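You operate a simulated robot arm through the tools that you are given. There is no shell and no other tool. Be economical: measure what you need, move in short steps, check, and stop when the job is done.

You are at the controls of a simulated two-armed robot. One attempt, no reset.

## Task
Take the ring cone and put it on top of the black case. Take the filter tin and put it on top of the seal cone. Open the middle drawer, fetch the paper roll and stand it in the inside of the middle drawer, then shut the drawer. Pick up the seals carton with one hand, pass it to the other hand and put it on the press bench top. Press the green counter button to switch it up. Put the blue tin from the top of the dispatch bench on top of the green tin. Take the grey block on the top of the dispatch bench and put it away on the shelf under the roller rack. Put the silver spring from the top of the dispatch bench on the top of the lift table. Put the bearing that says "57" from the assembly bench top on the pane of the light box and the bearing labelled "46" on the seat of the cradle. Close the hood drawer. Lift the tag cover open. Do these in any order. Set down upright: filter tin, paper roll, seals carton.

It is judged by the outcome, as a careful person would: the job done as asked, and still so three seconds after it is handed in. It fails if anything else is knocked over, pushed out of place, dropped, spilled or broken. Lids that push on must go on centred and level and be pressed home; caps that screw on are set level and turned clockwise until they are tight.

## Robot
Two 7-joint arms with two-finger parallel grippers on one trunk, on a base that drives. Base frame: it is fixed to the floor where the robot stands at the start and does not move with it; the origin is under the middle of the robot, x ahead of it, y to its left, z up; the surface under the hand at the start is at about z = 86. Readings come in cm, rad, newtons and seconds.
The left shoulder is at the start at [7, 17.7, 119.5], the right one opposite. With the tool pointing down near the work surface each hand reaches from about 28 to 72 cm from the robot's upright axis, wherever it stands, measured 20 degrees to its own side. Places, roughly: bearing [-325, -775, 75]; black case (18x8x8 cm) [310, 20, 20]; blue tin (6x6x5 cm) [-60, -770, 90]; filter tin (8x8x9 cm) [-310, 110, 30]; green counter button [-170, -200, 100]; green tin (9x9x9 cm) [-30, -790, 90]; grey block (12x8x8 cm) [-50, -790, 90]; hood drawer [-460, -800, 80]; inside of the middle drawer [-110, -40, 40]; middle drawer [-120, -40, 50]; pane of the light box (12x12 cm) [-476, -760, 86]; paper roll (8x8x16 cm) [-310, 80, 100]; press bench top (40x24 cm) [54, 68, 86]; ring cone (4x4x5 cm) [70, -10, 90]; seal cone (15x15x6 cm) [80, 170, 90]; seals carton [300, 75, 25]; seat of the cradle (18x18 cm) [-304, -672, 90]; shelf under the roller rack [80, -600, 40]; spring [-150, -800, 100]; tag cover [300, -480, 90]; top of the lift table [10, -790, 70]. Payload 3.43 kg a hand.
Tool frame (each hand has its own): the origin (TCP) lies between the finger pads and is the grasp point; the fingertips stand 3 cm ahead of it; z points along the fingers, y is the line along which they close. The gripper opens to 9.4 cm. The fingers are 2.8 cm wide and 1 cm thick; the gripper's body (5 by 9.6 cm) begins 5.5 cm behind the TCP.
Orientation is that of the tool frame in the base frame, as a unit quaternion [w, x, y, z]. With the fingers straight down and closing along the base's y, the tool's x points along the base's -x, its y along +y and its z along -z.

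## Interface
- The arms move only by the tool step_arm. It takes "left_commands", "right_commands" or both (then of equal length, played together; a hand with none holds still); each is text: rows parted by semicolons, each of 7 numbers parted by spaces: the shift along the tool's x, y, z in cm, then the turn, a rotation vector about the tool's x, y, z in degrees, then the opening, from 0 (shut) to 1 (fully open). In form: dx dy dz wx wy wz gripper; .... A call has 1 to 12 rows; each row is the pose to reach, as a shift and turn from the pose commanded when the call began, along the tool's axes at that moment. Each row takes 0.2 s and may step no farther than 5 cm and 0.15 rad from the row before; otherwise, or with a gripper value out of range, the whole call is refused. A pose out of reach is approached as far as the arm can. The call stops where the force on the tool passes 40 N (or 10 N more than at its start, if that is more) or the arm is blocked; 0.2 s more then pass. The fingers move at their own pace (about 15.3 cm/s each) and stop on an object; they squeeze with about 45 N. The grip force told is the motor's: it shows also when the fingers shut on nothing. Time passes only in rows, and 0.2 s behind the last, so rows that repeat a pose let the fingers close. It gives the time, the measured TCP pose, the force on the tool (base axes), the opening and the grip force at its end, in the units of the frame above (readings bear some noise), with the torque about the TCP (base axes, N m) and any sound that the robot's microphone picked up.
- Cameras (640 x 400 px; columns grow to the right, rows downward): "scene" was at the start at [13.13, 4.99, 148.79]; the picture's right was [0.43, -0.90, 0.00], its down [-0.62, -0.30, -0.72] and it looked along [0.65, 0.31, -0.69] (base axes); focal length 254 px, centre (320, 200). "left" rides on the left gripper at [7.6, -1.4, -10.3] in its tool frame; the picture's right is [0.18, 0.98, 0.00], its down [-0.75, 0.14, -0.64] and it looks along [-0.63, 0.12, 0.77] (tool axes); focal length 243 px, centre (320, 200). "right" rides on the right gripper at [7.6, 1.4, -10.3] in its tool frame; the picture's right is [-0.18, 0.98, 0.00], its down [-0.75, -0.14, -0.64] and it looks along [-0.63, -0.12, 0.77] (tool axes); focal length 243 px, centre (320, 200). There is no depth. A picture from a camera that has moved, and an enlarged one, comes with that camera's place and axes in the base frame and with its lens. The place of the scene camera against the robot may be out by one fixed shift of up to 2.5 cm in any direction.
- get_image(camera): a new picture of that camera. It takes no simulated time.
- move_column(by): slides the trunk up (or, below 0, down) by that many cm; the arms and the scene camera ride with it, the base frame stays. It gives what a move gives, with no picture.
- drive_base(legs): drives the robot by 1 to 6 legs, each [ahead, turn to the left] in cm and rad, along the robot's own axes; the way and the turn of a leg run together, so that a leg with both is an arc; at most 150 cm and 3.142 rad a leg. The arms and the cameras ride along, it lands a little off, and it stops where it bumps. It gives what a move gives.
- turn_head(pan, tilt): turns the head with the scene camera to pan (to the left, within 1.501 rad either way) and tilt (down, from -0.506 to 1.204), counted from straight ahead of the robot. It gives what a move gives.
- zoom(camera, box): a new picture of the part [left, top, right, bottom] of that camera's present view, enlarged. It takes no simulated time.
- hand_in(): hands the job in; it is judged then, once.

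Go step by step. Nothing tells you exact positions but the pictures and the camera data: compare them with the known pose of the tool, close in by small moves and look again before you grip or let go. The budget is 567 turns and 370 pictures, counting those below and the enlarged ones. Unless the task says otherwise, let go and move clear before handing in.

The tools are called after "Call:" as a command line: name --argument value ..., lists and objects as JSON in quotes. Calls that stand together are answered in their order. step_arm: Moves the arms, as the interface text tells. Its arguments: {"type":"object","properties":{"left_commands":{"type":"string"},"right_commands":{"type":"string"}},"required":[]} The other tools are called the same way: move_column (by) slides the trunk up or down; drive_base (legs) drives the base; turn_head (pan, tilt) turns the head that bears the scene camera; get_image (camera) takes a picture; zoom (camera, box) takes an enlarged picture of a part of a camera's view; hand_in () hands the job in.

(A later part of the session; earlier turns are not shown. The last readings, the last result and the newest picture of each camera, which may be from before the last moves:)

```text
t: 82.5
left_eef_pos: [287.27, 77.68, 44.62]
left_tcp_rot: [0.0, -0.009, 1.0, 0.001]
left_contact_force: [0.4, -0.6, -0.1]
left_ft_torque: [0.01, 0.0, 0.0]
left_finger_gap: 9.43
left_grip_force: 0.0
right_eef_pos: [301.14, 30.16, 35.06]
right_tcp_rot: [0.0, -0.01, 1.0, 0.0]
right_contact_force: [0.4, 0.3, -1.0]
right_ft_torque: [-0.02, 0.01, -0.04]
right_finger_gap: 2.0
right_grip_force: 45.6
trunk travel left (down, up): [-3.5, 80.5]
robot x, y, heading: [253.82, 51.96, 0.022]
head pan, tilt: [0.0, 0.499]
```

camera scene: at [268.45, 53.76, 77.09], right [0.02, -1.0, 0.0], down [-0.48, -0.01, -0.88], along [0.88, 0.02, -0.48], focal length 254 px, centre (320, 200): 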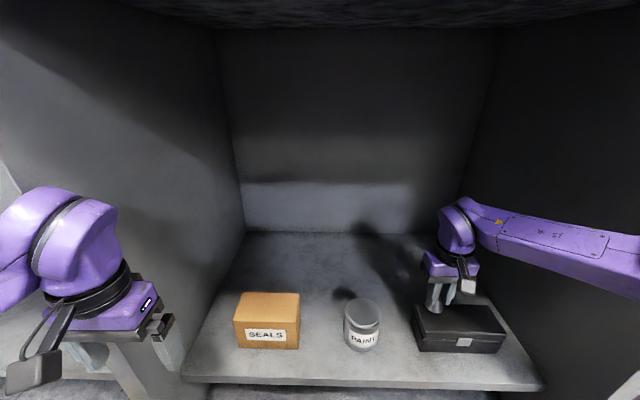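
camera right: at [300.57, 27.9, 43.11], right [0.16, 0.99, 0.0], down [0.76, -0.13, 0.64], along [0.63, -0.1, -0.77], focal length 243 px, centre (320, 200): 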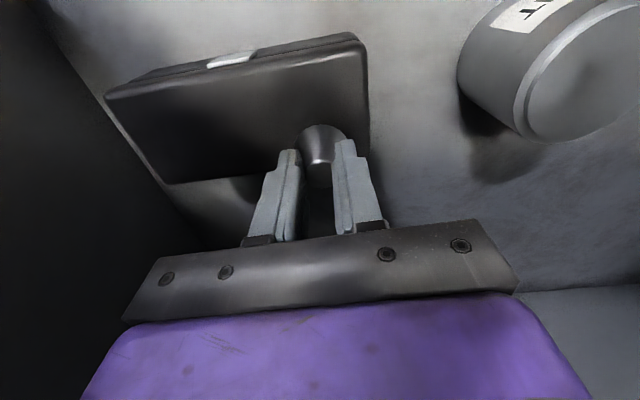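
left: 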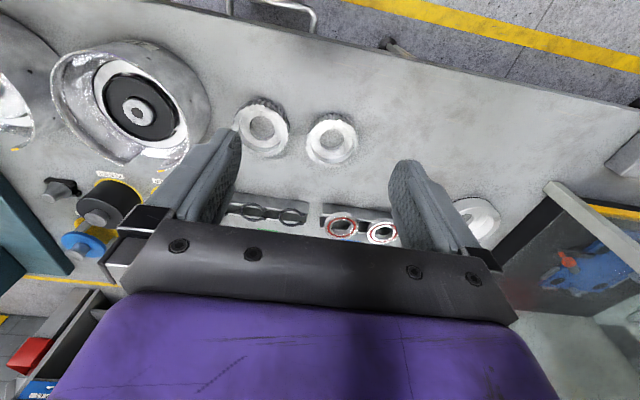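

Call:
move_column --by 10

Call:
step_arm --right_commands "0 0 4 0 0 0 0; 0 0 8 0 0 0 0; 0 0 12 0 0 0 0; -3 -3 12 0 0 0 0; -6 -6 12 0 0 0 0; -6 -8.7 12 0 0 0 0"

```text
t: 83.9
left_eef_pos: [287.39, 77.68, 54.68]
left_tcp_rot: [0.0, -0.01, 1.0, 0.0]
left_contact_force: [0.4, 0.6, -0.8]
left_ft_torque: [0.0, 0.01, 0.01]
left_finger_gap: 9.4
left_grip_force: 0.1
right_eef_pos: [301.22, 30.17, 45.09]
right_tcp_rot: [0.001, -0.01, 1.0, 0.0]
right_contact_force: [-0.7, 0.1, -0.5]
right_ft_torque: [0.05, 0.02, 0.04]
right_finger_gap: 2.03
right_grip_force: 44.8
trunk travel left (down, up): [-13.5, 70.5]
robot x, y, heading: [253.36, 52.13, 0.018]
head pan, tilt: [0.0, 0.499]
```

```text
t: 85.3
left_eef_pos: [287.28, 77.7, 54.66]
left_tcp_rot: [0.0, -0.01, 1.0, 0.001]
left_contact_force: [-1.0, -0.1, -0.3]
left_ft_torque: [-0.01, 0.02, -0.01]
left_finger_gap: 9.39
left_grip_force: 0.1
right_eef_pos: [307.39, 21.75, 32.97]
right_tcp_rot: [0.001, -0.011, 1.0, 0.001]
right_contact_force: [0.7, 0.3, -0.4]
right_ft_torque: [0.02, 0.04, 0.02]
right_finger_gap: 1.99
right_grip_force: 45.0
trunk travel left (down, up): [-13.5, 70.5]
robot x, y, heading: [253.52, 51.82, 0.024]
head pan, tilt: [0.0, 0.499]
```

That worked. I'll check the alignment over the case.

Call:
get_image --camera "right"

Call:
zoom --camera "scene" --box '[380, 240, 540, 370]'

```text
338 pictures are left
camera right: at [299.75, 23.09, 43.18], right [0.16, 0.99, 0.0], down [0.76, -0.13, 0.64], along [0.63, -0.1, -0.77], focal length 243 px, centre (320, 200)
```

right: 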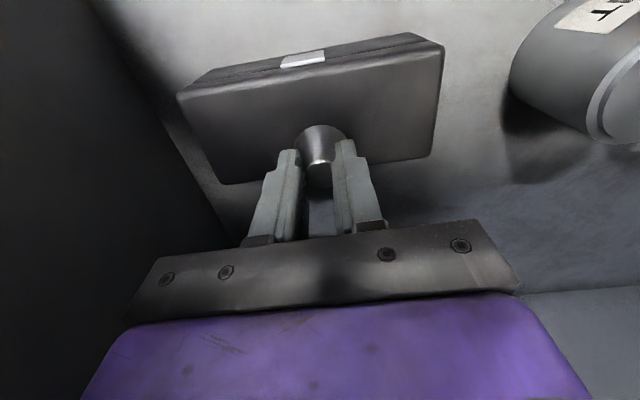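

```text
3.08 times, centred on (460, 305) of scene
camera zoom: at [268.46, 53.75, 87.09], right [0.02, -1.0, 0.0], down [-0.48, -0.01, -0.88], along [0.88, 0.02, -0.48], focal length 783 px, centre (-111, -123)
```

zoom: 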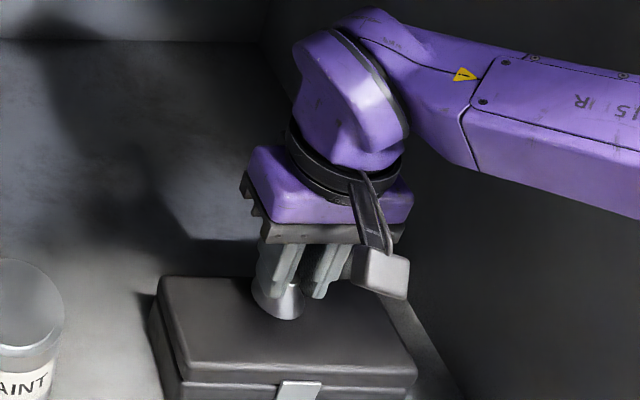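

Call:
step_arm --right_commands "0.2 0 2 0 0 0 0; 0.2 0 3.5 0 0 0 0; 0.2 0 4 0 0 0 0; 0.2 0 4.4 0 0 0 0; 0.2 0 4.7 0 0 0 0"

Call:
zoom --camera "scene" --box '[380, 270, 540, 400]'

```text
t: 85.7
left_eef_pos: [287.28, 77.71, 55.01]
left_tcp_rot: [0.002, -0.008, 1.0, -0.001]
left_contact_force: [0.5, -0.4, -0.8]
left_ft_torque: [0.02, -0.02, -0.03]
left_finger_gap: 9.4
left_grip_force: 0.0
right_eef_pos: [307.55, 21.82, 32.52]
right_tcp_rot: [0.011, -0.009, 1.0, 0.003]
right_contact_force: [-2.7, 1.0, 23.7]
right_ft_torque: [0.08, 0.1, 0.01]
right_finger_gap: 2.05
right_grip_force: 45.2
trunk travel left (down, up): [-13.5, 70.5]
robot x, y, heading: [253.85, 51.98, 0.023]
head pan, tilt: [0.0, 0.499]
stopped in row 2 (right hand): the force on the tool passed its limit at 60 N (the readings are from after the stop); the commanded pose is now the measured one
```

```text
3.08 times, centred on (460, 335) of scene
camera zoom: at [268.21, 53.86, 87.17], right [0.02, -1.0, 0.0], down [-0.48, -0.01, -0.88], along [0.88, 0.02, -0.48], focal length 783 px, centre (-111, -215)
```

zoom: 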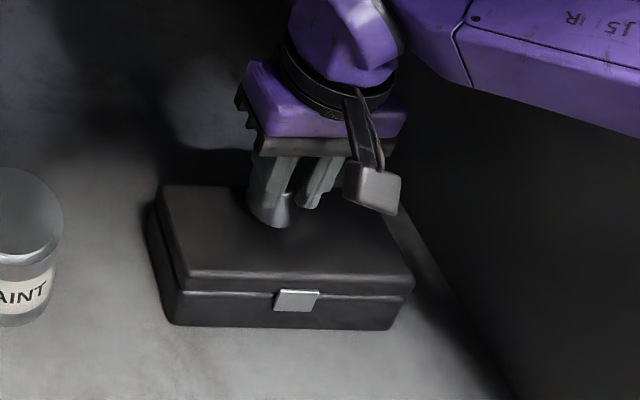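

Call:
step_arm --right_commands "0 0 -0.1 0 0 0 0; 0 0 -0.2 0 0 0 0"

Call:
zoom --camera "right" --box '[200, 50, 440, 200]'

```text
t: 86.3
left_eef_pos: [287.13, 77.76, 54.72]
left_tcp_rot: [0.002, -0.01, 1.0, -0.001]
left_contact_force: [0.3, -0.1, -0.5]
left_ft_torque: [0.03, -0.01, -0.03]
left_finger_gap: 9.42
left_grip_force: 0.1
right_eef_pos: [307.72, 21.82, 32.38]
right_tcp_rot: [0.009, -0.009, 1.0, 0.002]
right_contact_force: [3.8, 2.7, 27.1]
right_ft_torque: [0.19, -0.4, -0.02]
right_finger_gap: 2.03
right_grip_force: 45.1
trunk travel left (down, up): [-13.5, 70.5]
robot x, y, heading: [253.74, 51.96, 0.022]
head pan, tilt: [0.0, 0.499]
```

```text
2.67 times, centred on (320, 125) of right
camera zoom: at [299.78, 23.19, 42.42], right [0.17, 0.99, 0.01], down [0.74, -0.13, 0.66], along [0.65, -0.1, -0.75], focal length 647 px, centre (320, 400)
```

zoom: 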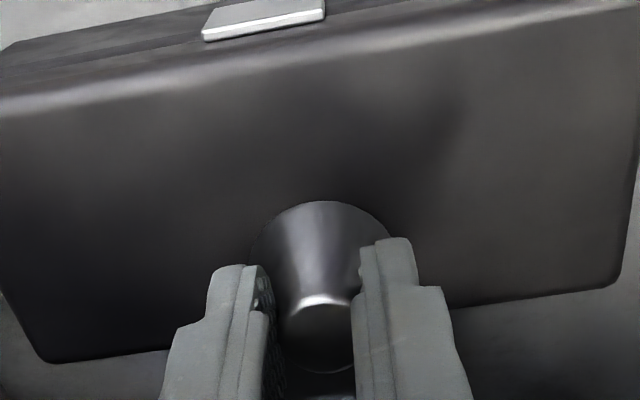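

Call:
step_arm --right_commands "0 0 -0.2 0 0 0 0; 0 0 -0.4 0 0 0 0; 0 0 -0.4 0 0 0 0"

```text
t: 87.1
left_eef_pos: [287.27, 77.68, 54.61]
left_tcp_rot: [0.0, -0.009, 1.0, 0.001]
left_contact_force: [0.1, 0.6, 0.9]
left_ft_torque: [0.04, 0.01, 0.0]
left_finger_gap: 9.4
left_grip_force: 0.1
right_eef_pos: [307.32, 21.61, 32.45]
right_tcp_rot: [0.006, -0.008, 1.0, 0.002]
right_contact_force: [0.4, 1.2, 5.4]
right_ft_torque: [0.06, -0.08, 0.02]
right_finger_gap: 2.01
right_grip_force: 44.7
trunk travel left (down, up): [-13.5, 70.5]
robot x, y, heading: [253.71, 52.16, 0.021]
head pan, tilt: [0.0, 0.499]
```

Contact is now light (5 N), with the cone on the case's middle. I'll open a little and back up.

Call:
step_arm --right_commands "0 0 0 0 0 0 0.3; 0 0 0 0 0 0 0.45; 0 0 0 0 0 0 0.45; 0 0 -3 0 0 0 0.45; 0 0 -7 0 0 0 0.45; 2 2 -11 0 0 0 0.45"

Call:
get_image --camera "right"

```text
t: 88.5
left_eef_pos: [287.37, 77.75, 54.76]
left_tcp_rot: [0.001, -0.009, 1.0, 0.0]
left_contact_force: [0.7, 0.4, 0.2]
left_ft_torque: [0.01, -0.01, 0.02]
left_finger_gap: 9.41
left_grip_force: 0.1
right_eef_pos: [305.16, 23.54, 43.5]
right_tcp_rot: [0.007, -0.008, 1.0, 0.001]
right_contact_force: [-0.1, -0.5, -0.2]
right_ft_torque: [0.01, -0.01, -0.04]
right_finger_gap: 4.25
right_grip_force: 0.0
right hand out of reach, approached as far as the arm can: row 5
trunk travel left (down, up): [-13.5, 70.5]
robot x, y, heading: [253.72, 51.99, 0.023]
head pan, tilt: [0.0, 0.499]
```

```text
334 pictures are left
camera right: at [297.47, 24.94, 53.49], right [0.17, 0.99, 0.01], down [0.75, -0.13, 0.65], along [0.64, -0.11, -0.76], focal length 243 px, centre (320, 200)
```

right: 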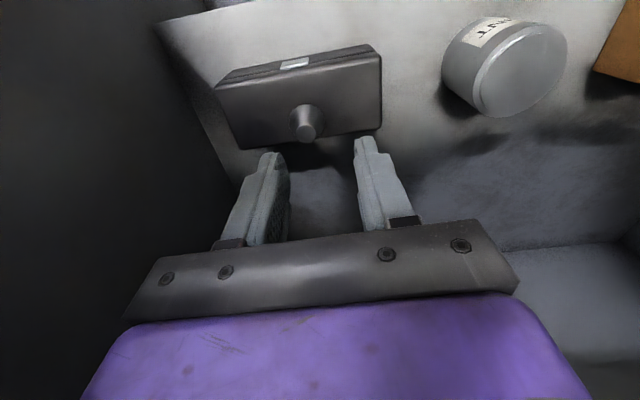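

The cone stands centred on the case. Next is the seals carton: I'll turn the right hand 90° so the fingers close along x, and move it over the carton's right half.

Call:
step_arm --right_commands "3 1 0 0 0 -8 0.6; 5 2 0 0 0 -16 0.8; 7 4 0 0 0 -24 1; 9 6 0 0 0 -32 1; 11 8 0 0 0 -40 1; 12 10 0 0 0 -48 1; 12 12 0 0 0 -56 1; 12 14 0 0 0 -64 1; 12 16 0 0 0 -72 1; 12 18 0 0 0 -80 1; 12 20 0 0 0 -88 1; 12 22 0 0 0 -90 1"

Call:
get_image --camera "right"

Call:
get_image --camera "scene"

```text
t: 91.1
left_eef_pos: [287.27, 77.7, 54.71]
left_tcp_rot: [0.0, -0.008, 1.0, 0.0]
left_contact_force: [0.1, 0.3, -0.5]
left_ft_torque: [0.0, 0.06, -0.01]
left_finger_gap: 9.43
left_grip_force: 0.1
right_eef_pos: [297.7, 31.02, 41.47]
right_tcp_rot: [0.149, -0.326, 0.933, -0.044]
right_contact_force: [0.5, 0.8, -0.3]
right_ft_torque: [-0.03, 0.01, -0.02]
right_finger_gap: 9.41
right_grip_force: 0.1
right hand out of reach, approached as far as the arm can: row 1, 2, 3, 4, 5, 6, 7, 8, 9, 10, 11, 12
trunk travel left (down, up): [-13.5, 70.5]
robot x, y, heading: [253.92, 52.05, 0.023]
head pan, tilt: [0.0, 0.499]
```

```text
333 pictures are left
camera right: at [288.15, 27.36, 48.93], right [-0.45, 0.88, -0.13], down [0.45, 0.35, 0.82], along [0.77, 0.31, -0.55], focal length 243 px, centre (320, 200)
```

right: 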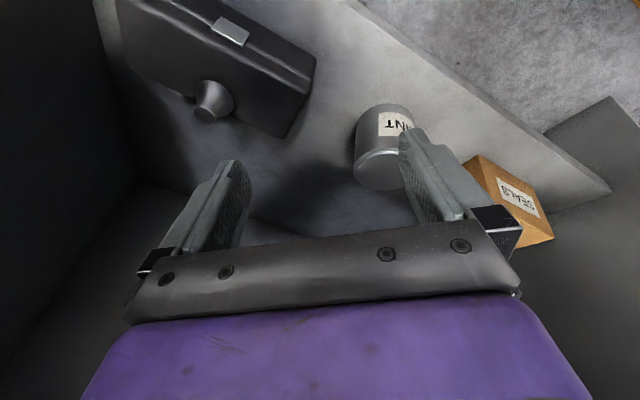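

```text
332 pictures are left
camera scene: at [268.42, 53.86, 87.09], right [0.02, -1.0, 0.0], down [-0.48, -0.01, -0.88], along [0.88, 0.02, -0.48], focal length 254 px, centre (320, 200)
```

scene: 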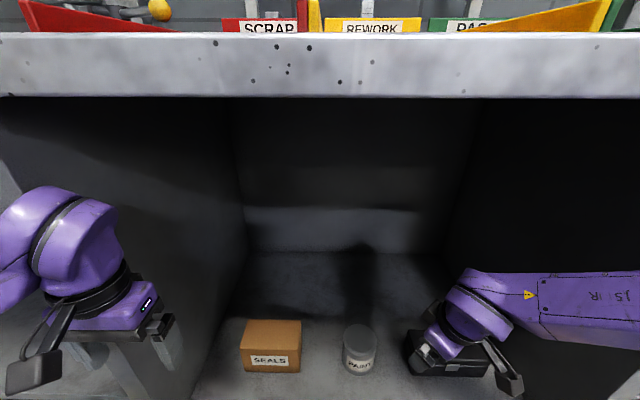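

The -90° yaw isn't reachable here. I'll turn back to straight first.

Call:
step_arm --right_commands "0 0 -0.5 -0.9 2.9 6.4 1; 0 0 -1 -1.7 5.8 12.7 1; 0 0 -1.5 -2.6 8.7 19.1 1; 0 0 -2 -3.5 11.7 25.5 1; 0 0 -2.5 -4.3 14.6 31.8 1; 0 0 -3 -5.2 17.5 38.2 1"

```text
t: 92.5
left_eef_pos: [287.26, 77.7, 54.65]
left_tcp_rot: [-0.001, -0.008, 1.0, 0.0]
left_contact_force: [0.1, -0.4, -0.4]
left_ft_torque: [0.0, -0.02, -0.01]
left_finger_gap: 9.38
left_grip_force: 0.1
right_eef_pos: [296.52, 30.99, 44.09]
right_tcp_rot: [-0.001, 0.001, 1.0, 0.0]
right_contact_force: [-0.9, 0.9, -0.5]
right_ft_torque: [0.02, 0.01, 0.01]
right_finger_gap: 9.41
right_grip_force: 0.0
trunk travel left (down, up): [-13.5, 70.5]
robot x, y, heading: [253.58, 52.17, 0.021]
head pan, tilt: [0.0, 0.499]
```

Call:
step_arm --right_commands "4 0 0 0 0 8 1; 8 2 0 0 0 16 1; 12 4 0 0 0 24 1; 12 4 0 0 0 32 1; 12 4 0 0 0 40 1; 12 4 0 0 0 48 1; 12 4 0 0 0 56 1; 12 4 0 0 0 64 1; 12 4 0 0 0 72 1; 12 4 0 0 0 80 1; 12 4 0 0 0 88 1; 12 4 0 0 0 90 1"

Call:
get_image --camera "scene"

```text
t: 95.1
left_eef_pos: [287.25, 77.59, 54.66]
left_tcp_rot: [0.0, -0.008, 1.0, 0.0]
left_contact_force: [-0.3, -0.4, -0.6]
left_ft_torque: [-0.02, -0.02, -0.01]
left_finger_gap: 9.41
left_grip_force: 0.1
right_eef_pos: [284.31, 34.87, 44.06]
right_tcp_rot: [-0.001, 0.708, 0.706, 0.0]
right_contact_force: [-0.3, 0.0, -0.6]
right_ft_torque: [-0.02, -0.01, 0.01]
right_finger_gap: 9.39
right_grip_force: 0.1
trunk travel left (down, up): [-13.5, 70.5]
robot x, y, heading: [253.76, 51.86, 0.019]
head pan, tilt: [0.0, 0.499]
```

```text
331 pictures are left
camera scene: at [268.45, 53.75, 87.09], right [0.02, -1.0, 0.0], down [-0.48, -0.01, -0.88], along [0.88, 0.02, -0.48], focal length 254 px, centre (320, 200)
```

scene: 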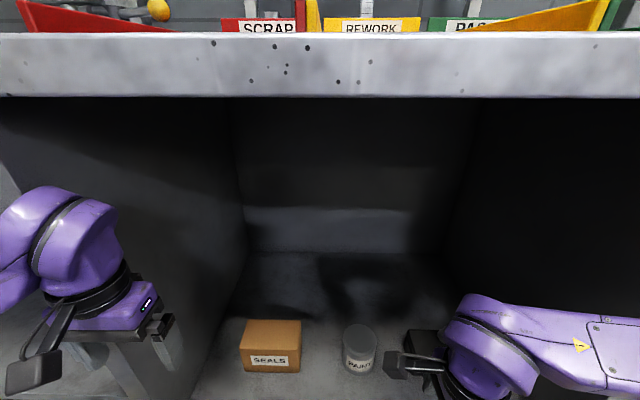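

The +90° yaw works. Now I move over the carton's right half.

Call:
step_arm --right_commands "4 2 0 0 0 0 1; 8 5 0 0 0 0 1; 12 8 0 0 0 0 1; 16 11 0 0 0 0 1; 20 14 0 0 0 0 1"

Call:
get_image --camera "right"

Call:
get_image --camera "scene"

```text
t: 96.3
left_eef_pos: [287.28, 77.74, 54.65]
left_tcp_rot: [0.0, -0.009, 1.0, 0.0]
left_contact_force: [-0.1, -0.6, -0.8]
left_ft_torque: [0.01, -0.01, -0.01]
left_finger_gap: 9.41
left_grip_force: 0.1
right_eef_pos: [298.49, 55.16, 44.08]
right_tcp_rot: [-0.001, 0.707, 0.707, 0.001]
right_contact_force: [0.3, 0.0, -0.3]
right_ft_torque: [0.01, 0.04, -0.01]
right_finger_gap: 9.4
right_grip_force: 0.1
trunk travel left (down, up): [-13.5, 70.5]
robot x, y, heading: [253.53, 51.76, 0.017]
head pan, tilt: [0.0, 0.499]
```

```text
330 pictures are left
camera right: at [299.95, 62.8, 54.19], right [0.98, -0.18, 0.0], down [-0.14, -0.75, 0.64], along [-0.12, -0.63, -0.77], focal length 243 px, centre (320, 200)
```

right: 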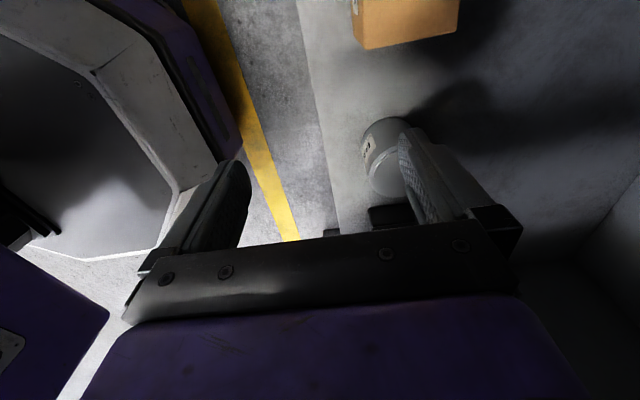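

```text
329 pictures are left
camera scene: at [268.45, 53.76, 87.09], right [0.02, -1.0, 0.0], down [-0.48, -0.01, -0.88], along [0.88, 0.02, -0.48], focal length 254 px, centre (320, 200)
```

scene: 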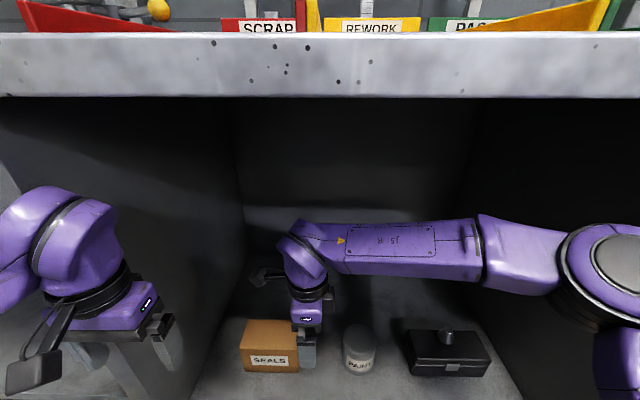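

Call:
step_arm --right_commands "3 4 0 0 0 0 1; 6.5 8 0 0 0 0 1; 6.5 8 4 0 0 0 1; 6.5 8 8 0 0 0 1"

Call:
get_image --camera "right"

Call:
zoom --camera "scene" --box '[200, 240, 440, 390]'

```text
refused: row 2 steps farther than a row can; nothing moved
```

```text
328 pictures are left
camera right: at [299.95, 62.8, 54.19], right [0.98, -0.18, 0.0], down [-0.14, -0.75, 0.64], along [-0.12, -0.63, -0.77], focal length 243 px, centre (320, 200)
```

right: 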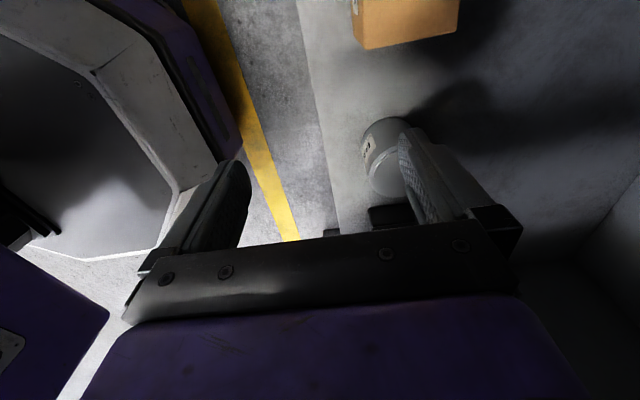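

```text
2.67 times, centred on (320, 315) of scene
camera zoom: at [268.45, 53.76, 87.09], right [0.02, -1.0, 0.0], down [-0.48, -0.01, -0.88], along [0.88, 0.02, -0.48], focal length 679 px, centre (320, -107)
```

zoom: 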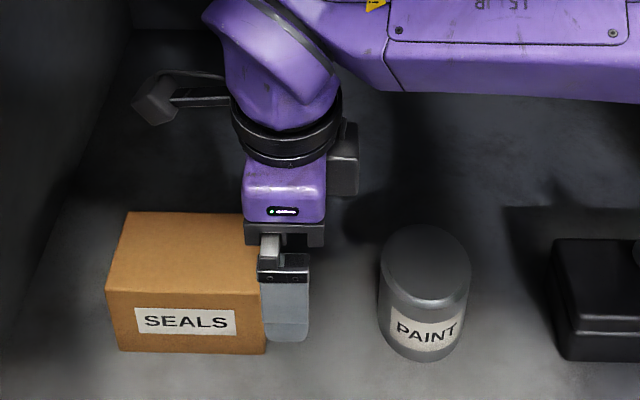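

Call:
step_arm --right_commands "2 3 0 0 0 0 1; 4 6 0 0 0 0 1; 6 8 0 0 0 0 1; 6.5 8 3 0 0 0 1; 6.5 8 6 0 0 0 1"

Call:
get_image --camera "right"

Call:
zoom --camera "scene" --box '[200, 240, 440, 390]'

```text
t: 97.5
left_eef_pos: [287.4, 77.65, 54.65]
left_tcp_rot: [0.0, -0.009, 1.0, 0.0]
left_contact_force: [0.3, 0.0, 0.1]
left_ft_torque: [-0.03, 0.02, -0.03]
left_finger_gap: 9.43
left_grip_force: 0.1
right_eef_pos: [306.45, 61.33, 37.88]
right_tcp_rot: [-0.002, 0.707, 0.707, 0.0]
right_contact_force: [-0.3, 0.0, 0.6]
right_ft_torque: [-0.01, -0.01, 0.02]
right_finger_gap: 9.38
right_grip_force: 0.0
trunk travel left (down, up): [-13.5, 70.5]
robot x, y, heading: [253.72, 52.05, 0.022]
head pan, tilt: [0.0, 0.499]
```

```text
326 pictures are left
camera right: at [307.83, 69.16, 47.99], right [0.98, -0.18, 0.0], down [-0.14, -0.75, 0.64], along [-0.12, -0.63, -0.77], focal length 243 px, centre (320, 200)
```

right: 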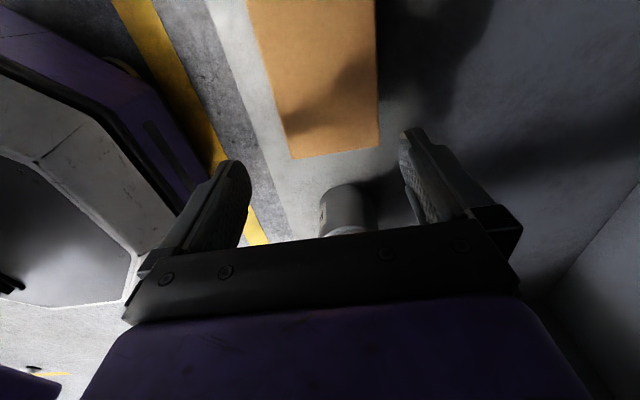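

```text
2.67 times, centred on (320, 315) of scene
camera zoom: at [268.45, 53.76, 87.09], right [0.02, -1.0, 0.0], down [-0.48, -0.01, -0.88], along [0.88, 0.02, -0.48], focal length 679 px, centre (320, -107)
```

zoom: 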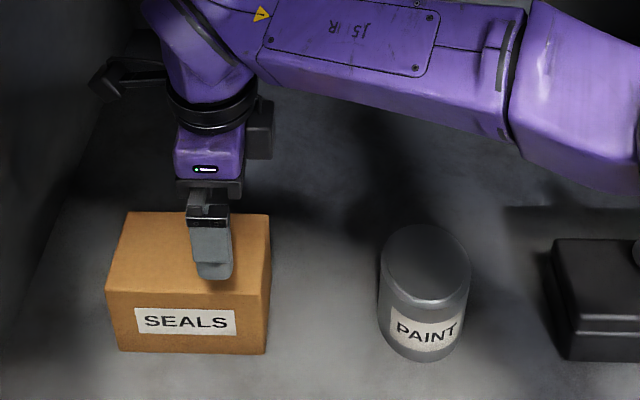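

Call:
step_arm --right_commands "1.2 0.7 0 0 0 0 1; 1.2 0.7 3 0 0 0 1; 1.2 0.7 5 0 0 0 1; 1.2 0.7 7 0 0 0 1; 1.2 0.7 8.5 0 0 0 1; 1.2 0.7 9.5 0 0 0 1"

Call:
get_image --camera "right"

Call:
zoom --camera "scene" --box '[200, 240, 440, 390]'

```text
t: 98.9
left_eef_pos: [287.31, 77.69, 54.67]
left_tcp_rot: [-0.001, -0.008, 1.0, 0.001]
left_contact_force: [1.0, 0.8, 0.8]
left_ft_torque: [0.0, 0.01, 0.01]
left_finger_gap: 9.41
left_grip_force: 0.1
right_eef_pos: [306.97, 62.65, 28.68]
right_tcp_rot: [-0.002, 0.707, 0.707, 0.0]
right_contact_force: [-0.5, -0.9, 0.6]
right_ft_torque: [0.02, -0.02, 0.05]
right_finger_gap: 9.39
right_grip_force: 0.1
trunk travel left (down, up): [-13.5, 70.5]
robot x, y, heading: [253.91, 51.91, 0.022]
head pan, tilt: [0.0, 0.499]
```

```text
324 pictures are left
camera right: at [308.41, 70.4, 38.73], right [0.98, -0.18, 0.0], down [-0.14, -0.75, 0.64], along [-0.12, -0.63, -0.77], focal length 243 px, centre (320, 200)
```

right: 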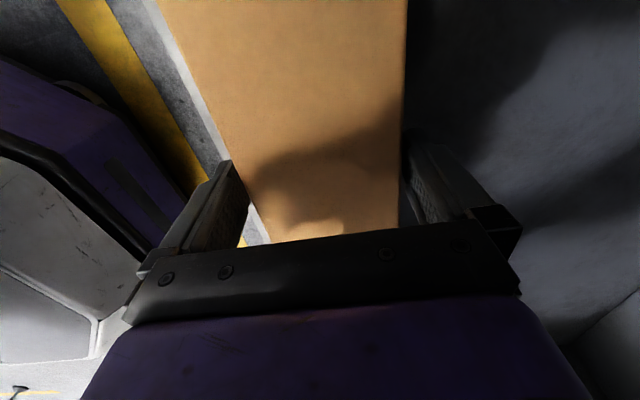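

```text
2.67 times, centred on (320, 315) of scene
camera zoom: at [268.45, 53.76, 87.09], right [0.02, -1.0, 0.0], down [-0.48, -0.01, -0.88], along [0.88, 0.02, -0.48], focal length 679 px, centre (320, -107)
```

zoom: 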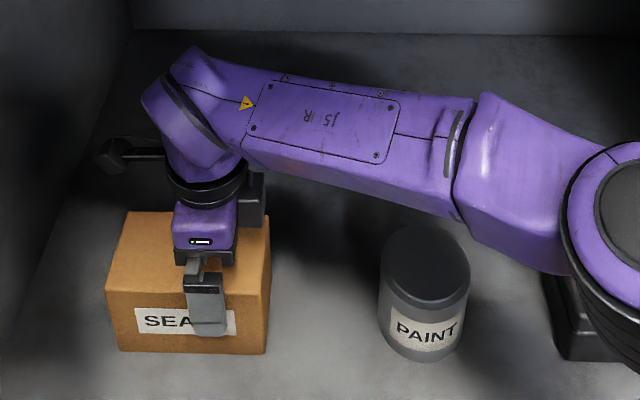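

Call:
step_arm --right_commands "0 0 0.5 0 0 0 0.7; 0 0 0.5 0 0 0 0; 0 0 0.5 0 0 0 0; 0 0 0.5 0 0 0 0; 0 0 -1 0 0 0 0; 0 0 -3 0 0 0 0; 0 0 -6 0 0 0 0"

Call:
get_image --camera "scene"

```text
t: 100.5
left_eef_pos: [287.22, 77.76, 54.66]
left_tcp_rot: [0.001, -0.009, 1.0, 0.0]
left_contact_force: [0.4, -0.5, -0.4]
left_ft_torque: [-0.01, 0.01, -0.05]
left_finger_gap: 9.4
left_grip_force: 0.2
right_eef_pos: [306.83, 62.87, 34.37]
right_tcp_rot: [-0.002, 0.707, 0.708, -0.001]
right_contact_force: [0.1, 0.4, -3.0]
right_ft_torque: [-0.08, -0.03, 0.0]
right_finger_gap: 8.4
right_grip_force: 44.7
trunk travel left (down, up): [-13.5, 70.5]
robot x, y, heading: [253.63, 52.08, 0.02]
head pan, tilt: [0.0, 0.499]
```

```text
322 pictures are left
camera scene: at [268.48, 53.76, 87.07], right [0.02, -1.0, 0.0], down [-0.48, -0.01, -0.88], along [0.88, 0.02, -0.48], focal length 254 px, centre (320, 200)
```

scene: 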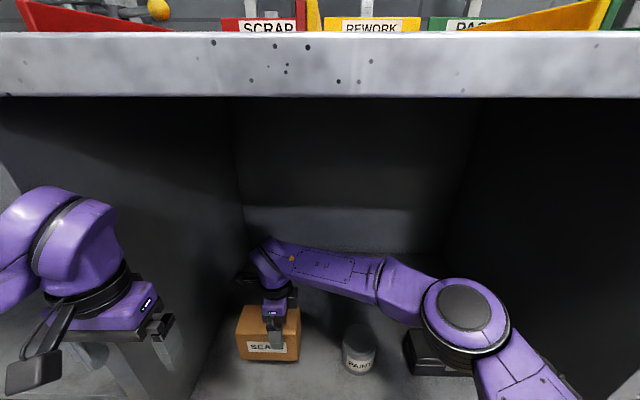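

The carton is held. I'll lift it a little more and back straight out.

Call:
step_arm --right_commands "0 0 -3 0 0 0 0; 0 0 -5 0 0 0 0"

Call:
drive_base --legs '[[-50, 0]]'

Call:
get_image --camera "scene"

```text
t: 101.1
left_eef_pos: [287.36, 77.66, 54.6]
left_tcp_rot: [0.0, -0.009, 1.0, 0.0]
left_contact_force: [0.5, 0.1, 1.2]
left_ft_torque: [0.02, -0.01, -0.03]
left_finger_gap: 9.4
left_grip_force: 0.0
right_eef_pos: [307.02, 62.52, 39.43]
right_tcp_rot: [-0.001, 0.707, 0.707, 0.0]
right_contact_force: [0.0, 0.0, -3.5]
right_ft_torque: [-0.08, -0.03, -0.04]
right_finger_gap: 8.42
right_grip_force: 44.9
trunk travel left (down, up): [-13.5, 70.5]
robot x, y, heading: [253.74, 52.1, 0.021]
head pan, tilt: [0.0, 0.499]
```

```text
t: 104.0
left_eef_pos: [237.06, 76.56, 54.68]
left_tcp_rot: [0.001, -0.01, 1.0, 0.0]
left_contact_force: [-0.1, -0.6, 1.2]
left_ft_torque: [0.04, -0.01, 0.01]
left_finger_gap: 9.43
left_grip_force: 0.1
right_eef_pos: [256.88, 61.46, 39.39]
right_tcp_rot: [-0.001, 0.707, 0.708, 0.0]
right_contact_force: [-0.1, 0.0, -3.8]
right_ft_torque: [-0.09, -0.02, -0.02]
right_finger_gap: 8.4
right_grip_force: 45.1
trunk travel left (down, up): [-13.5, 70.5]
robot x, y, heading: [203.5, 50.83, 0.024]
head pan, tilt: [0.0, 0.499]
```

```text
321 pictures are left
camera scene: at [218.29, 52.68, 87.08], right [0.02, -1.0, 0.0], down [-0.48, -0.01, -0.88], along [0.88, 0.02, -0.48], focal length 254 px, centre (320, 200)
```

scene: 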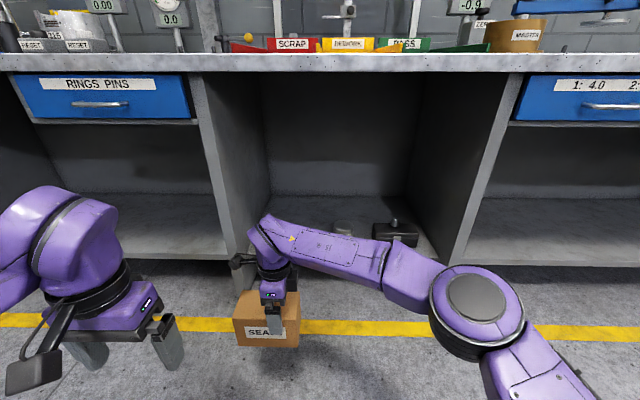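

Out of the bay, all fine. I'll raise the trunk and begin turning the left hand for the hand-over.

Call:
move_column --by 40

Call:
step_arm --right_commands "-2 -1 0 0 0 0 0; -4 -2 0 0 0 0 0; -6 -3 0 0 0 0 0; -8 -5 0 0 0 0 0; -10 -6 0 0 0 0 0; -12 -7 0 0 0 0 0; -12 -7 0 0 0 0 0; -12 -7 0 0 0 0 0; -12 -7 0 0 0 0 0; -12 -7 0 0 0 0 0; -12 -7 0 0 0 0 0; -12 -7 0 0 0 0 0" --left_commands "-2 2 0 0 0 -8 1; -4 4 0 0 0 -16 1; -6 6 0 0 0 -24 1; -8 8 0 0 0 -32 1; -8 10 0 0 0 -40 1; -8 12 0 0 0 -48 1; -8 14 0 0 0 -56 1; -8 14 0 0 0 -64 1; -8 14 0 0 0 -72 1; -8 14 0 0 0 -80 1; -8 14 0 0 0 -88 1; -8 14 0 0 0 -90 1"

Call:
get_image --camera "scene"

```text
t: 107.9
left_eef_pos: [237.14, 76.67, 94.67]
left_tcp_rot: [0.0, -0.01, 1.0, 0.0]
left_contact_force: [0.2, -0.2, -0.4]
left_ft_torque: [-0.02, 0.01, 0.0]
left_finger_gap: 9.4
left_grip_force: 0.0
right_eef_pos: [256.93, 61.52, 79.33]
right_tcp_rot: [-0.001, 0.707, 0.707, 0.0]
right_contact_force: [1.3, -0.6, -4.5]
right_ft_torque: [-0.07, -0.01, -0.03]
right_finger_gap: 8.41
right_grip_force: 45.1
trunk travel left (down, up): [-53.5, 30.5]
robot x, y, heading: [203.59, 50.98, 0.027]
head pan, tilt: [0.0, 0.499]
```

```text
t: 110.5
left_eef_pos: [253.07, 112.98, 99.36]
left_tcp_rot: [0.001, 0.713, -0.701, 0.001]
left_contact_force: [-0.6, 0.3, -0.6]
left_ft_torque: [-0.05, -0.01, 0.02]
left_finger_gap: 9.42
left_grip_force: 0.1
left hand out of reach, approached as far as the arm can: row 1, 2, 3, 4, 5, 6, 7, 8, 9, 10, 11, 12
right_eef_pos: [249.71, 49.63, 79.43]
right_tcp_rot: [0.0, 0.706, 0.708, -0.001]
right_contact_force: [-1.1, 0.0, -2.6]
right_ft_torque: [-0.11, -0.03, -0.01]
right_finger_gap: 8.42
right_grip_force: 44.7
trunk travel left (down, up): [-53.5, 30.5]
robot x, y, heading: [203.4, 50.9, 0.018]
head pan, tilt: [0.0, 0.499]
```

```text
320 pictures are left
camera scene: at [218.11, 52.9, 127.1], right [0.02, -1.0, 0.0], down [-0.48, -0.01, -0.88], along [0.88, 0.02, -0.48], focal length 254 px, centre (320, 200)
```

scene: 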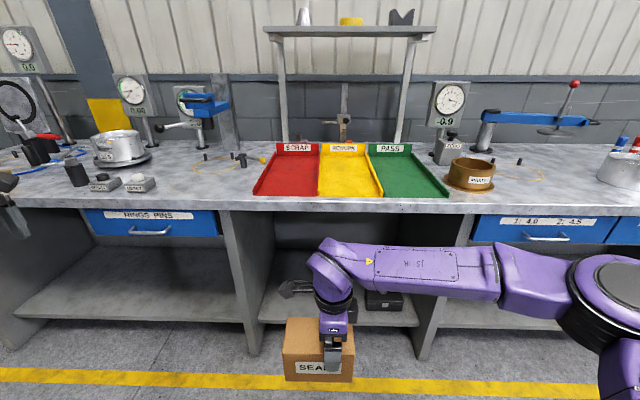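

Call:
step_arm --left_commands "3.5 0.4 1.7 0 8 0 1; 7 0.8 3.5 0 16 0 1; 10.5 1.1 5.2 0 24 0 1; 14 1.5 7 0 32 0 1; 17.5 1.9 8.7 0 40 0 1; 21 2.3 10.5 0 48 0 1; 24.5 2.6 12.2 0 56 0 1; 28 3 14 0 64 0 1"

Call:
get_image --camera "scene"

```text
t: 112.3
left_eef_pos: [260.93, 93.76, 80.45]
left_tcp_rot: [-0.37, -0.594, 0.615, -0.364]
left_contact_force: [0.0, -1.1, 0.4]
left_ft_torque: [0.05, 0.01, -0.01]
left_finger_gap: 9.39
left_grip_force: 0.1
left hand out of reach, approached as far as the arm can: row 1, 2, 3, 4, 5, 6, 7, 8
right_eef_pos: [250.03, 49.24, 79.21]
right_tcp_rot: [-0.003, 0.707, 0.707, 0.0]
right_contact_force: [1.8, -0.9, -3.3]
right_ft_torque: [-0.04, 0.03, 0.02]
right_finger_gap: 8.39
right_grip_force: 44.7
trunk travel left (down, up): [-53.5, 30.5]
robot x, y, heading: [203.46, 51.06, 0.026]
head pan, tilt: [0.0, 0.499]
```

```text
319 pictures are left
camera scene: at [218.58, 52.31, 127.04], right [0.02, -1.0, 0.0], down [-0.48, -0.01, -0.88], along [0.88, 0.02, -0.48], focal length 254 px, centre (320, 200)
```

scene: 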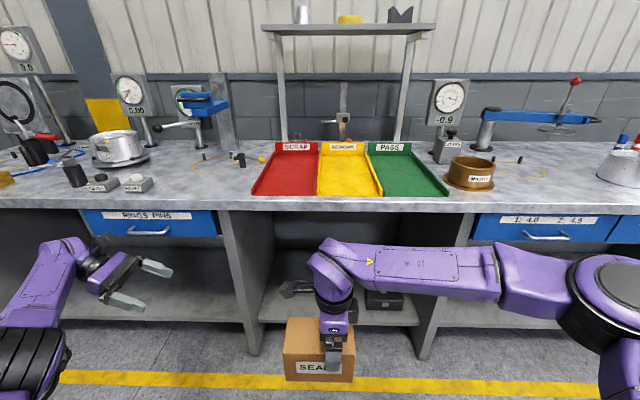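

Call:
step_arm --left_commands "1.4 3 2 0 0 0 1; 2.7 5 5.5 0 0 0 1; 4 7 9 0 0 0 1; 5.3 9 12.5 0 0 0 1; 6.6 10.1 16.5 0 0 0 1; 7.9 10.1 20.5 0 0 0 1; 9.2 10.1 24.5 0 0 0 1"

Call:
get_image --camera "scene"

Call:
get_image --camera "left"

```text
t: 113.9
left_eef_pos: [260.82, 94.17, 80.36]
left_tcp_rot: [-0.369, -0.594, 0.613, -0.367]
left_contact_force: [0.1, -0.4, 0.0]
left_ft_torque: [0.04, 0.0, 0.02]
left_finger_gap: 9.36
left_grip_force: 0.1
left hand out of reach, approached as far as the arm can: row 1, 2, 3, 4, 5, 6, 7
right_eef_pos: [249.82, 49.54, 79.33]
right_tcp_rot: [-0.001, 0.707, 0.707, 0.0]
right_contact_force: [0.1, 0.2, -2.4]
right_ft_torque: [-0.1, -0.01, -0.01]
right_finger_gap: 8.38
right_grip_force: 44.5
trunk travel left (down, up): [-53.5, 30.5]
robot x, y, heading: [203.49, 51.05, 0.02]
head pan, tilt: [0.0, 0.499]
```

```text
318 pictures are left
camera scene: at [218.3, 52.68, 127.08], right [0.02, -1.0, 0.0], down [-0.48, -0.01, -0.88], along [0.88, 0.02, -0.48], focal length 254 px, centre (320, 200)
```

scene: 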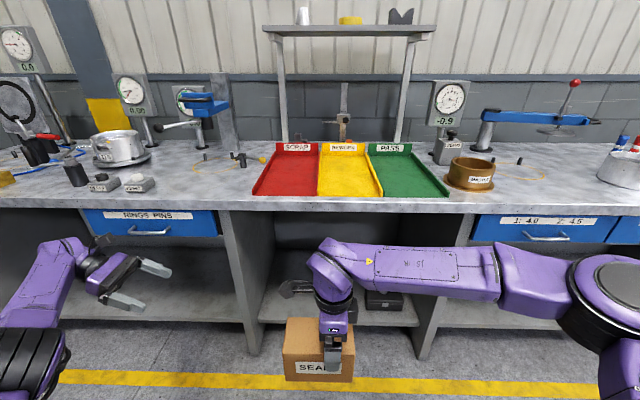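

```text
317 pictures are left
camera left: at [262.27, 99.73, 91.88], right [-0.99, -0.06, 0.15], down [-0.11, 0.92, -0.38], along [-0.12, -0.39, -0.91], focal length 243 px, centre (320, 200)
```

left: 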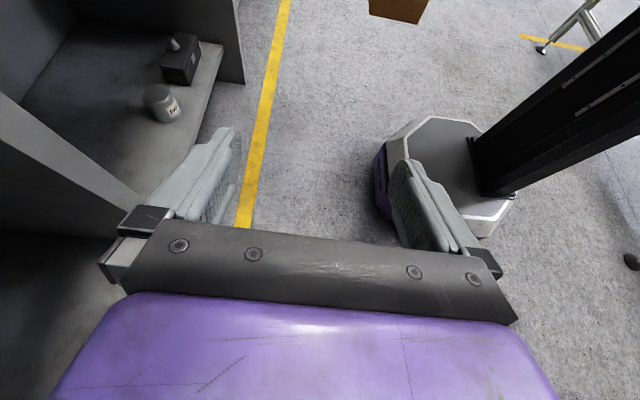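

The left hand can't reach across with that pose. Better: turn the carton lengthwise toward me, so the left hand can take its near end pointing forward and down. I'll undo the left tilt and turn the right hand back to straight.

Call:
step_arm --left_commands "0 0 -1 0 -8 0 1; 0 0 -2 0 -16 0 1; 0 0 -3 0 -24 0 1; 0 0 -4 0 -32 0 1; 0 0 -5 0 -40 0 1; 0 0 -6 0 -48 0 1; 0 0 -6 0 -56 0 1; 0 0 -6 0 -62 0 1"

Call:
step_arm --right_commands "0 1 0 0 0 -8 0; 1 2 0 0 0 -16 0; 2 3 0 0 0 -24 0; 2 4 0 0 0 -32 0; 2 4 0 0 0 -40 0; 2 4 0 0 0 -48 0; 2 4 0 0 0 -56 0; 2 4 0 0 0 -64 0; 2 4 0 0 0 -72 0; 2 4 0 0 0 -80 0; 2 4 0 0 0 -88 0; 2 4 0 0 0 -90 0" --left_commands "1 2 0 0 0 8 1; 2 4 0 0 0 16 1; 3 6 0 0 0 24 1; 4 8 0 0 0 32 1; 5 10 0 0 0 40 1; 6 12 0 0 0 48 1; 7 14 0 0 0 56 1; 8 16 0 0 0 64 1; 9 18 0 0 0 72 1; 10 20 0 0 0 80 1; 12 22 0 0 0 88 1; 14 24 0 0 0 90 1"

Call:
get_image --camera "scene"

```text
t: 115.7
left_eef_pos: [259.36, 105.69, 95.91]
left_tcp_rot: [-0.043, -0.68, 0.731, 0.003]
left_contact_force: [0.3, -0.7, -0.3]
left_ft_torque: [-0.01, -0.01, -0.01]
left_finger_gap: 9.4
left_grip_force: 0.1
left hand out of reach, approached as far as the arm can: row 1, 2, 3, 4, 5, 6, 7, 8
right_eef_pos: [249.75, 49.43, 79.31]
right_tcp_rot: [-0.001, 0.707, 0.707, 0.0]
right_contact_force: [-0.2, -0.2, -3.7]
right_ft_torque: [-0.09, -0.02, 0.03]
right_finger_gap: 8.4
right_grip_force: 45.1
trunk travel left (down, up): [-53.5, 30.5]
robot x, y, heading: [203.62, 51.19, 0.032]
head pan, tilt: [0.0, 0.499]
```

```text
t: 118.3
left_eef_pos: [254.82, 108.69, 101.39]
left_tcp_rot: [-0.033, 0.033, 0.998, -0.03]
left_contact_force: [0.2, 0.1, -1.0]
left_ft_torque: [-0.02, -0.01, 0.02]
left_finger_gap: 9.4
left_grip_force: 0.0
left hand out of reach, approached as far as the arm can: row 1, 2, 3, 4, 5, 6, 7, 8, 9, 10, 11, 12
right_eef_pos: [253.87, 51.59, 79.48]
right_tcp_rot: [-0.001, -0.002, 1.0, 0.0]
right_contact_force: [-0.3, 0.5, -4.1]
right_ft_torque: [0.05, -0.08, 0.05]
right_finger_gap: 8.41
right_grip_force: 45.3
trunk travel left (down, up): [-53.5, 30.5]
robot x, y, heading: [202.88, 50.72, 0.022]
head pan, tilt: [0.0, 0.499]
```

```text
316 pictures are left
camera scene: at [218.3, 52.76, 127.08], right [0.02, -1.0, 0.0], down [-0.48, -0.01, -0.88], along [0.88, 0.02, -0.48], focal length 254 px, centre (320, 200)
```

scene: 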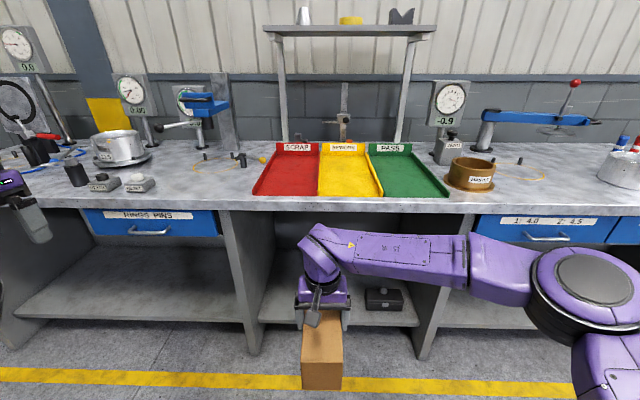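

Call:
step_arm --left_commands "2 -3 0 0 0 0 1; 5 -6 0 0 0 0 1; 7 -10 0 0 0 0 1; 9 -14 0 0 0 0 1; 11 -18 0 0 0 0 1; 12 -22 0 0 0 0 1; 12 -26 0 0 0 0 1; 12 -30 0 0 0 0 1"

Call:
get_image --camera "scene"

```text
t: 120.1
left_eef_pos: [240.83, 78.87, 103.93]
left_tcp_rot: [-0.033, 0.035, 0.998, -0.026]
left_contact_force: [-0.3, -0.5, 0.1]
left_ft_torque: [0.04, -0.01, 0.0]
left_finger_gap: 9.39
left_grip_force: 0.0
left hand out of reach, approached as far as the arm can: row 1, 2, 3
right_eef_pos: [253.95, 51.21, 79.39]
right_tcp_rot: [-0.001, 0.001, 1.0, 0.002]
right_contact_force: [-0.9, -0.9, -3.2]
right_ft_torque: [0.02, -0.09, 0.0]
right_finger_gap: 8.43
right_grip_force: 44.9
trunk travel left (down, up): [-53.5, 30.5]
robot x, y, heading: [203.45, 50.55, 0.019]
head pan, tilt: [0.0, 0.499]
```

```text
315 pictures are left
camera scene: at [218.39, 52.13, 127.07], right [0.02, -1.0, 0.0], down [-0.48, -0.01, -0.88], along [0.88, 0.02, -0.48], focal length 254 px, centre (320, 200)
```

scene: 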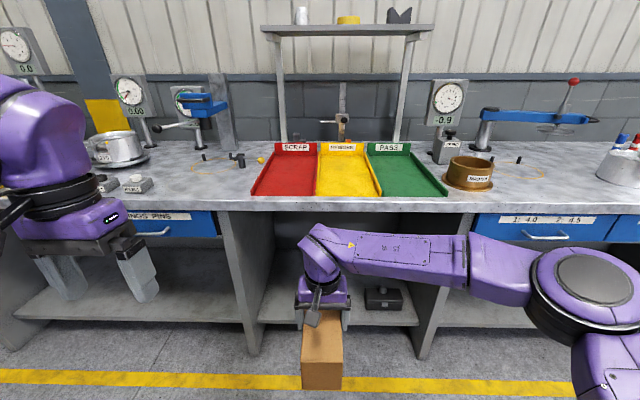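

Call:
step_arm --right_commands "0 2 0 0 0 0 0; 0 4 0 0 0 0 0; 0 6 0 0 0 0 0; 0 8 0 0 0 0 0; 0 8 0 0 0 0 0; 0 8 0 0 0 0 0" --left_commands "2 -2 0 0 -8 0 1; 4 -4 0 0 -16 0 1; 6 -6 0 0 -24 0 1; 8 -8 0 0 -32 0 1; 9 -9 0 0 -40 0 1; 9 -10 0 0 -45 0 1"

Call:
get_image --camera "scene"

```text
t: 121.5
left_eef_pos: [235.45, 74.08, 109.94]
left_tcp_rot: [0.35, 0.023, 0.936, -0.035]
left_contact_force: [-0.1, -0.2, -0.4]
left_ft_torque: [-0.01, 0.01, 0.02]
left_finger_gap: 9.41
left_grip_force: 0.0
left hand out of reach, approached as far as the arm can: row 1, 3, 4, 5, 6
right_eef_pos: [253.96, 59.52, 79.47]
right_tcp_rot: [-0.001, 0.0, 1.0, 0.001]
right_contact_force: [0.7, 0.3, -3.8]
right_ft_torque: [0.03, -0.1, -0.02]
right_finger_gap: 8.42
right_grip_force: 44.9
trunk travel left (down, up): [-53.5, 30.5]
robot x, y, heading: [203.57, 51.06, 0.023]
head pan, tilt: [0.0, 0.499]
```

```text
314 pictures are left
camera scene: at [218.34, 52.72, 127.07], right [0.02, -1.0, 0.0], down [-0.48, -0.01, -0.88], along [0.88, 0.02, -0.48], focal length 254 px, centre (320, 200)
```

scene: 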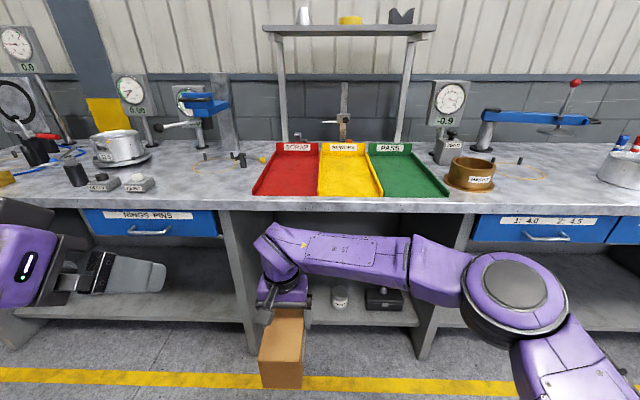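

Call:
step_arm --left_commands "2.1 -2 3.5 0 0 0 1; 4.2 -4 7 0 0 0 1; 6.3 -6 10.5 0 0 0 1; 8.4 -8 14 0 0 0 1; 10.5 -10 17 0 0 0 1; 12.6 -12.4 20 0 0 0 1"

Call:
get_image --camera "scene"

Call:
get_image --camera "left"

```text
t: 122.6
left_eef_pos: [243.45, 65.2, 93.15]
left_tcp_rot: [0.36, 0.02, 0.932, -0.042]
left_contact_force: [0.0, -0.5, -0.6]
left_ft_torque: [0.01, 0.06, 0.0]
left_finger_gap: 9.37
left_grip_force: 0.2
left hand out of reach, approached as far as the arm can: row 1, 2, 3, 4, 5
right_eef_pos: [254.34, 59.04, 78.98]
right_tcp_rot: [0.002, -0.001, 1.0, -0.005]
right_contact_force: [0.3, 0.3, -2.9]
right_ft_torque: [0.05, -0.05, -0.02]
right_finger_gap: 8.42
right_grip_force: 45.1
trunk travel left (down, up): [-53.5, 30.5]
robot x, y, heading: [203.46, 50.91, 0.019]
head pan, tilt: [0.0, 0.499]
stopped in row 5 (right hand): the force on the tool passed its limit at 61 N (the readings are from after the stop); the commanded pose is now the measured one
```

```text
313 pictures are left
camera scene: at [218.4, 52.56, 127.07], right [0.02, -1.0, 0.0], down [-0.48, -0.01, -0.88], along [0.88, 0.02, -0.48], focal length 254 px, centre (320, 200)
```

scene: 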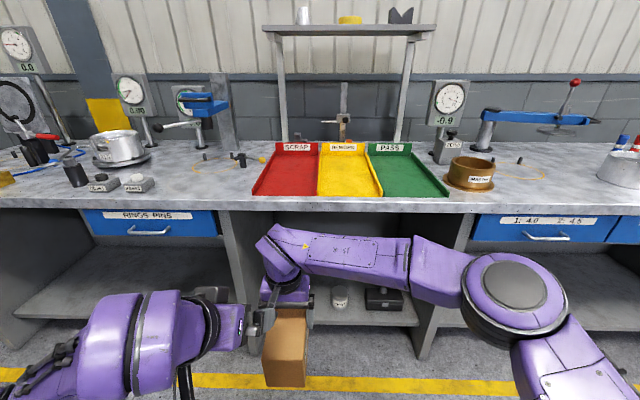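

```text
312 pictures are left
camera left: at [230.9, 64.77, 95.72], right [-0.07, 0.98, -0.19], down [0.14, 0.19, 0.97], along [0.99, 0.04, -0.15], focal length 243 px, centre (320, 200)
```

left: 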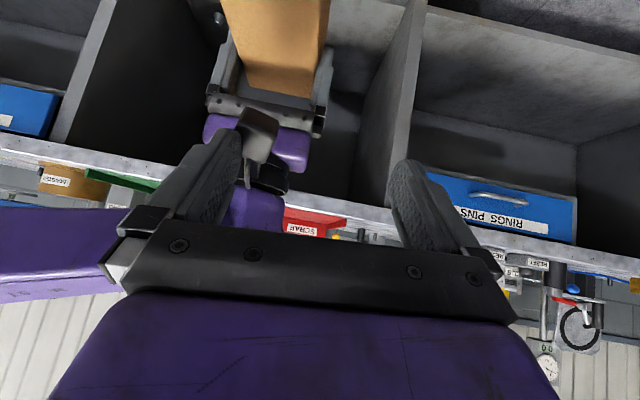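

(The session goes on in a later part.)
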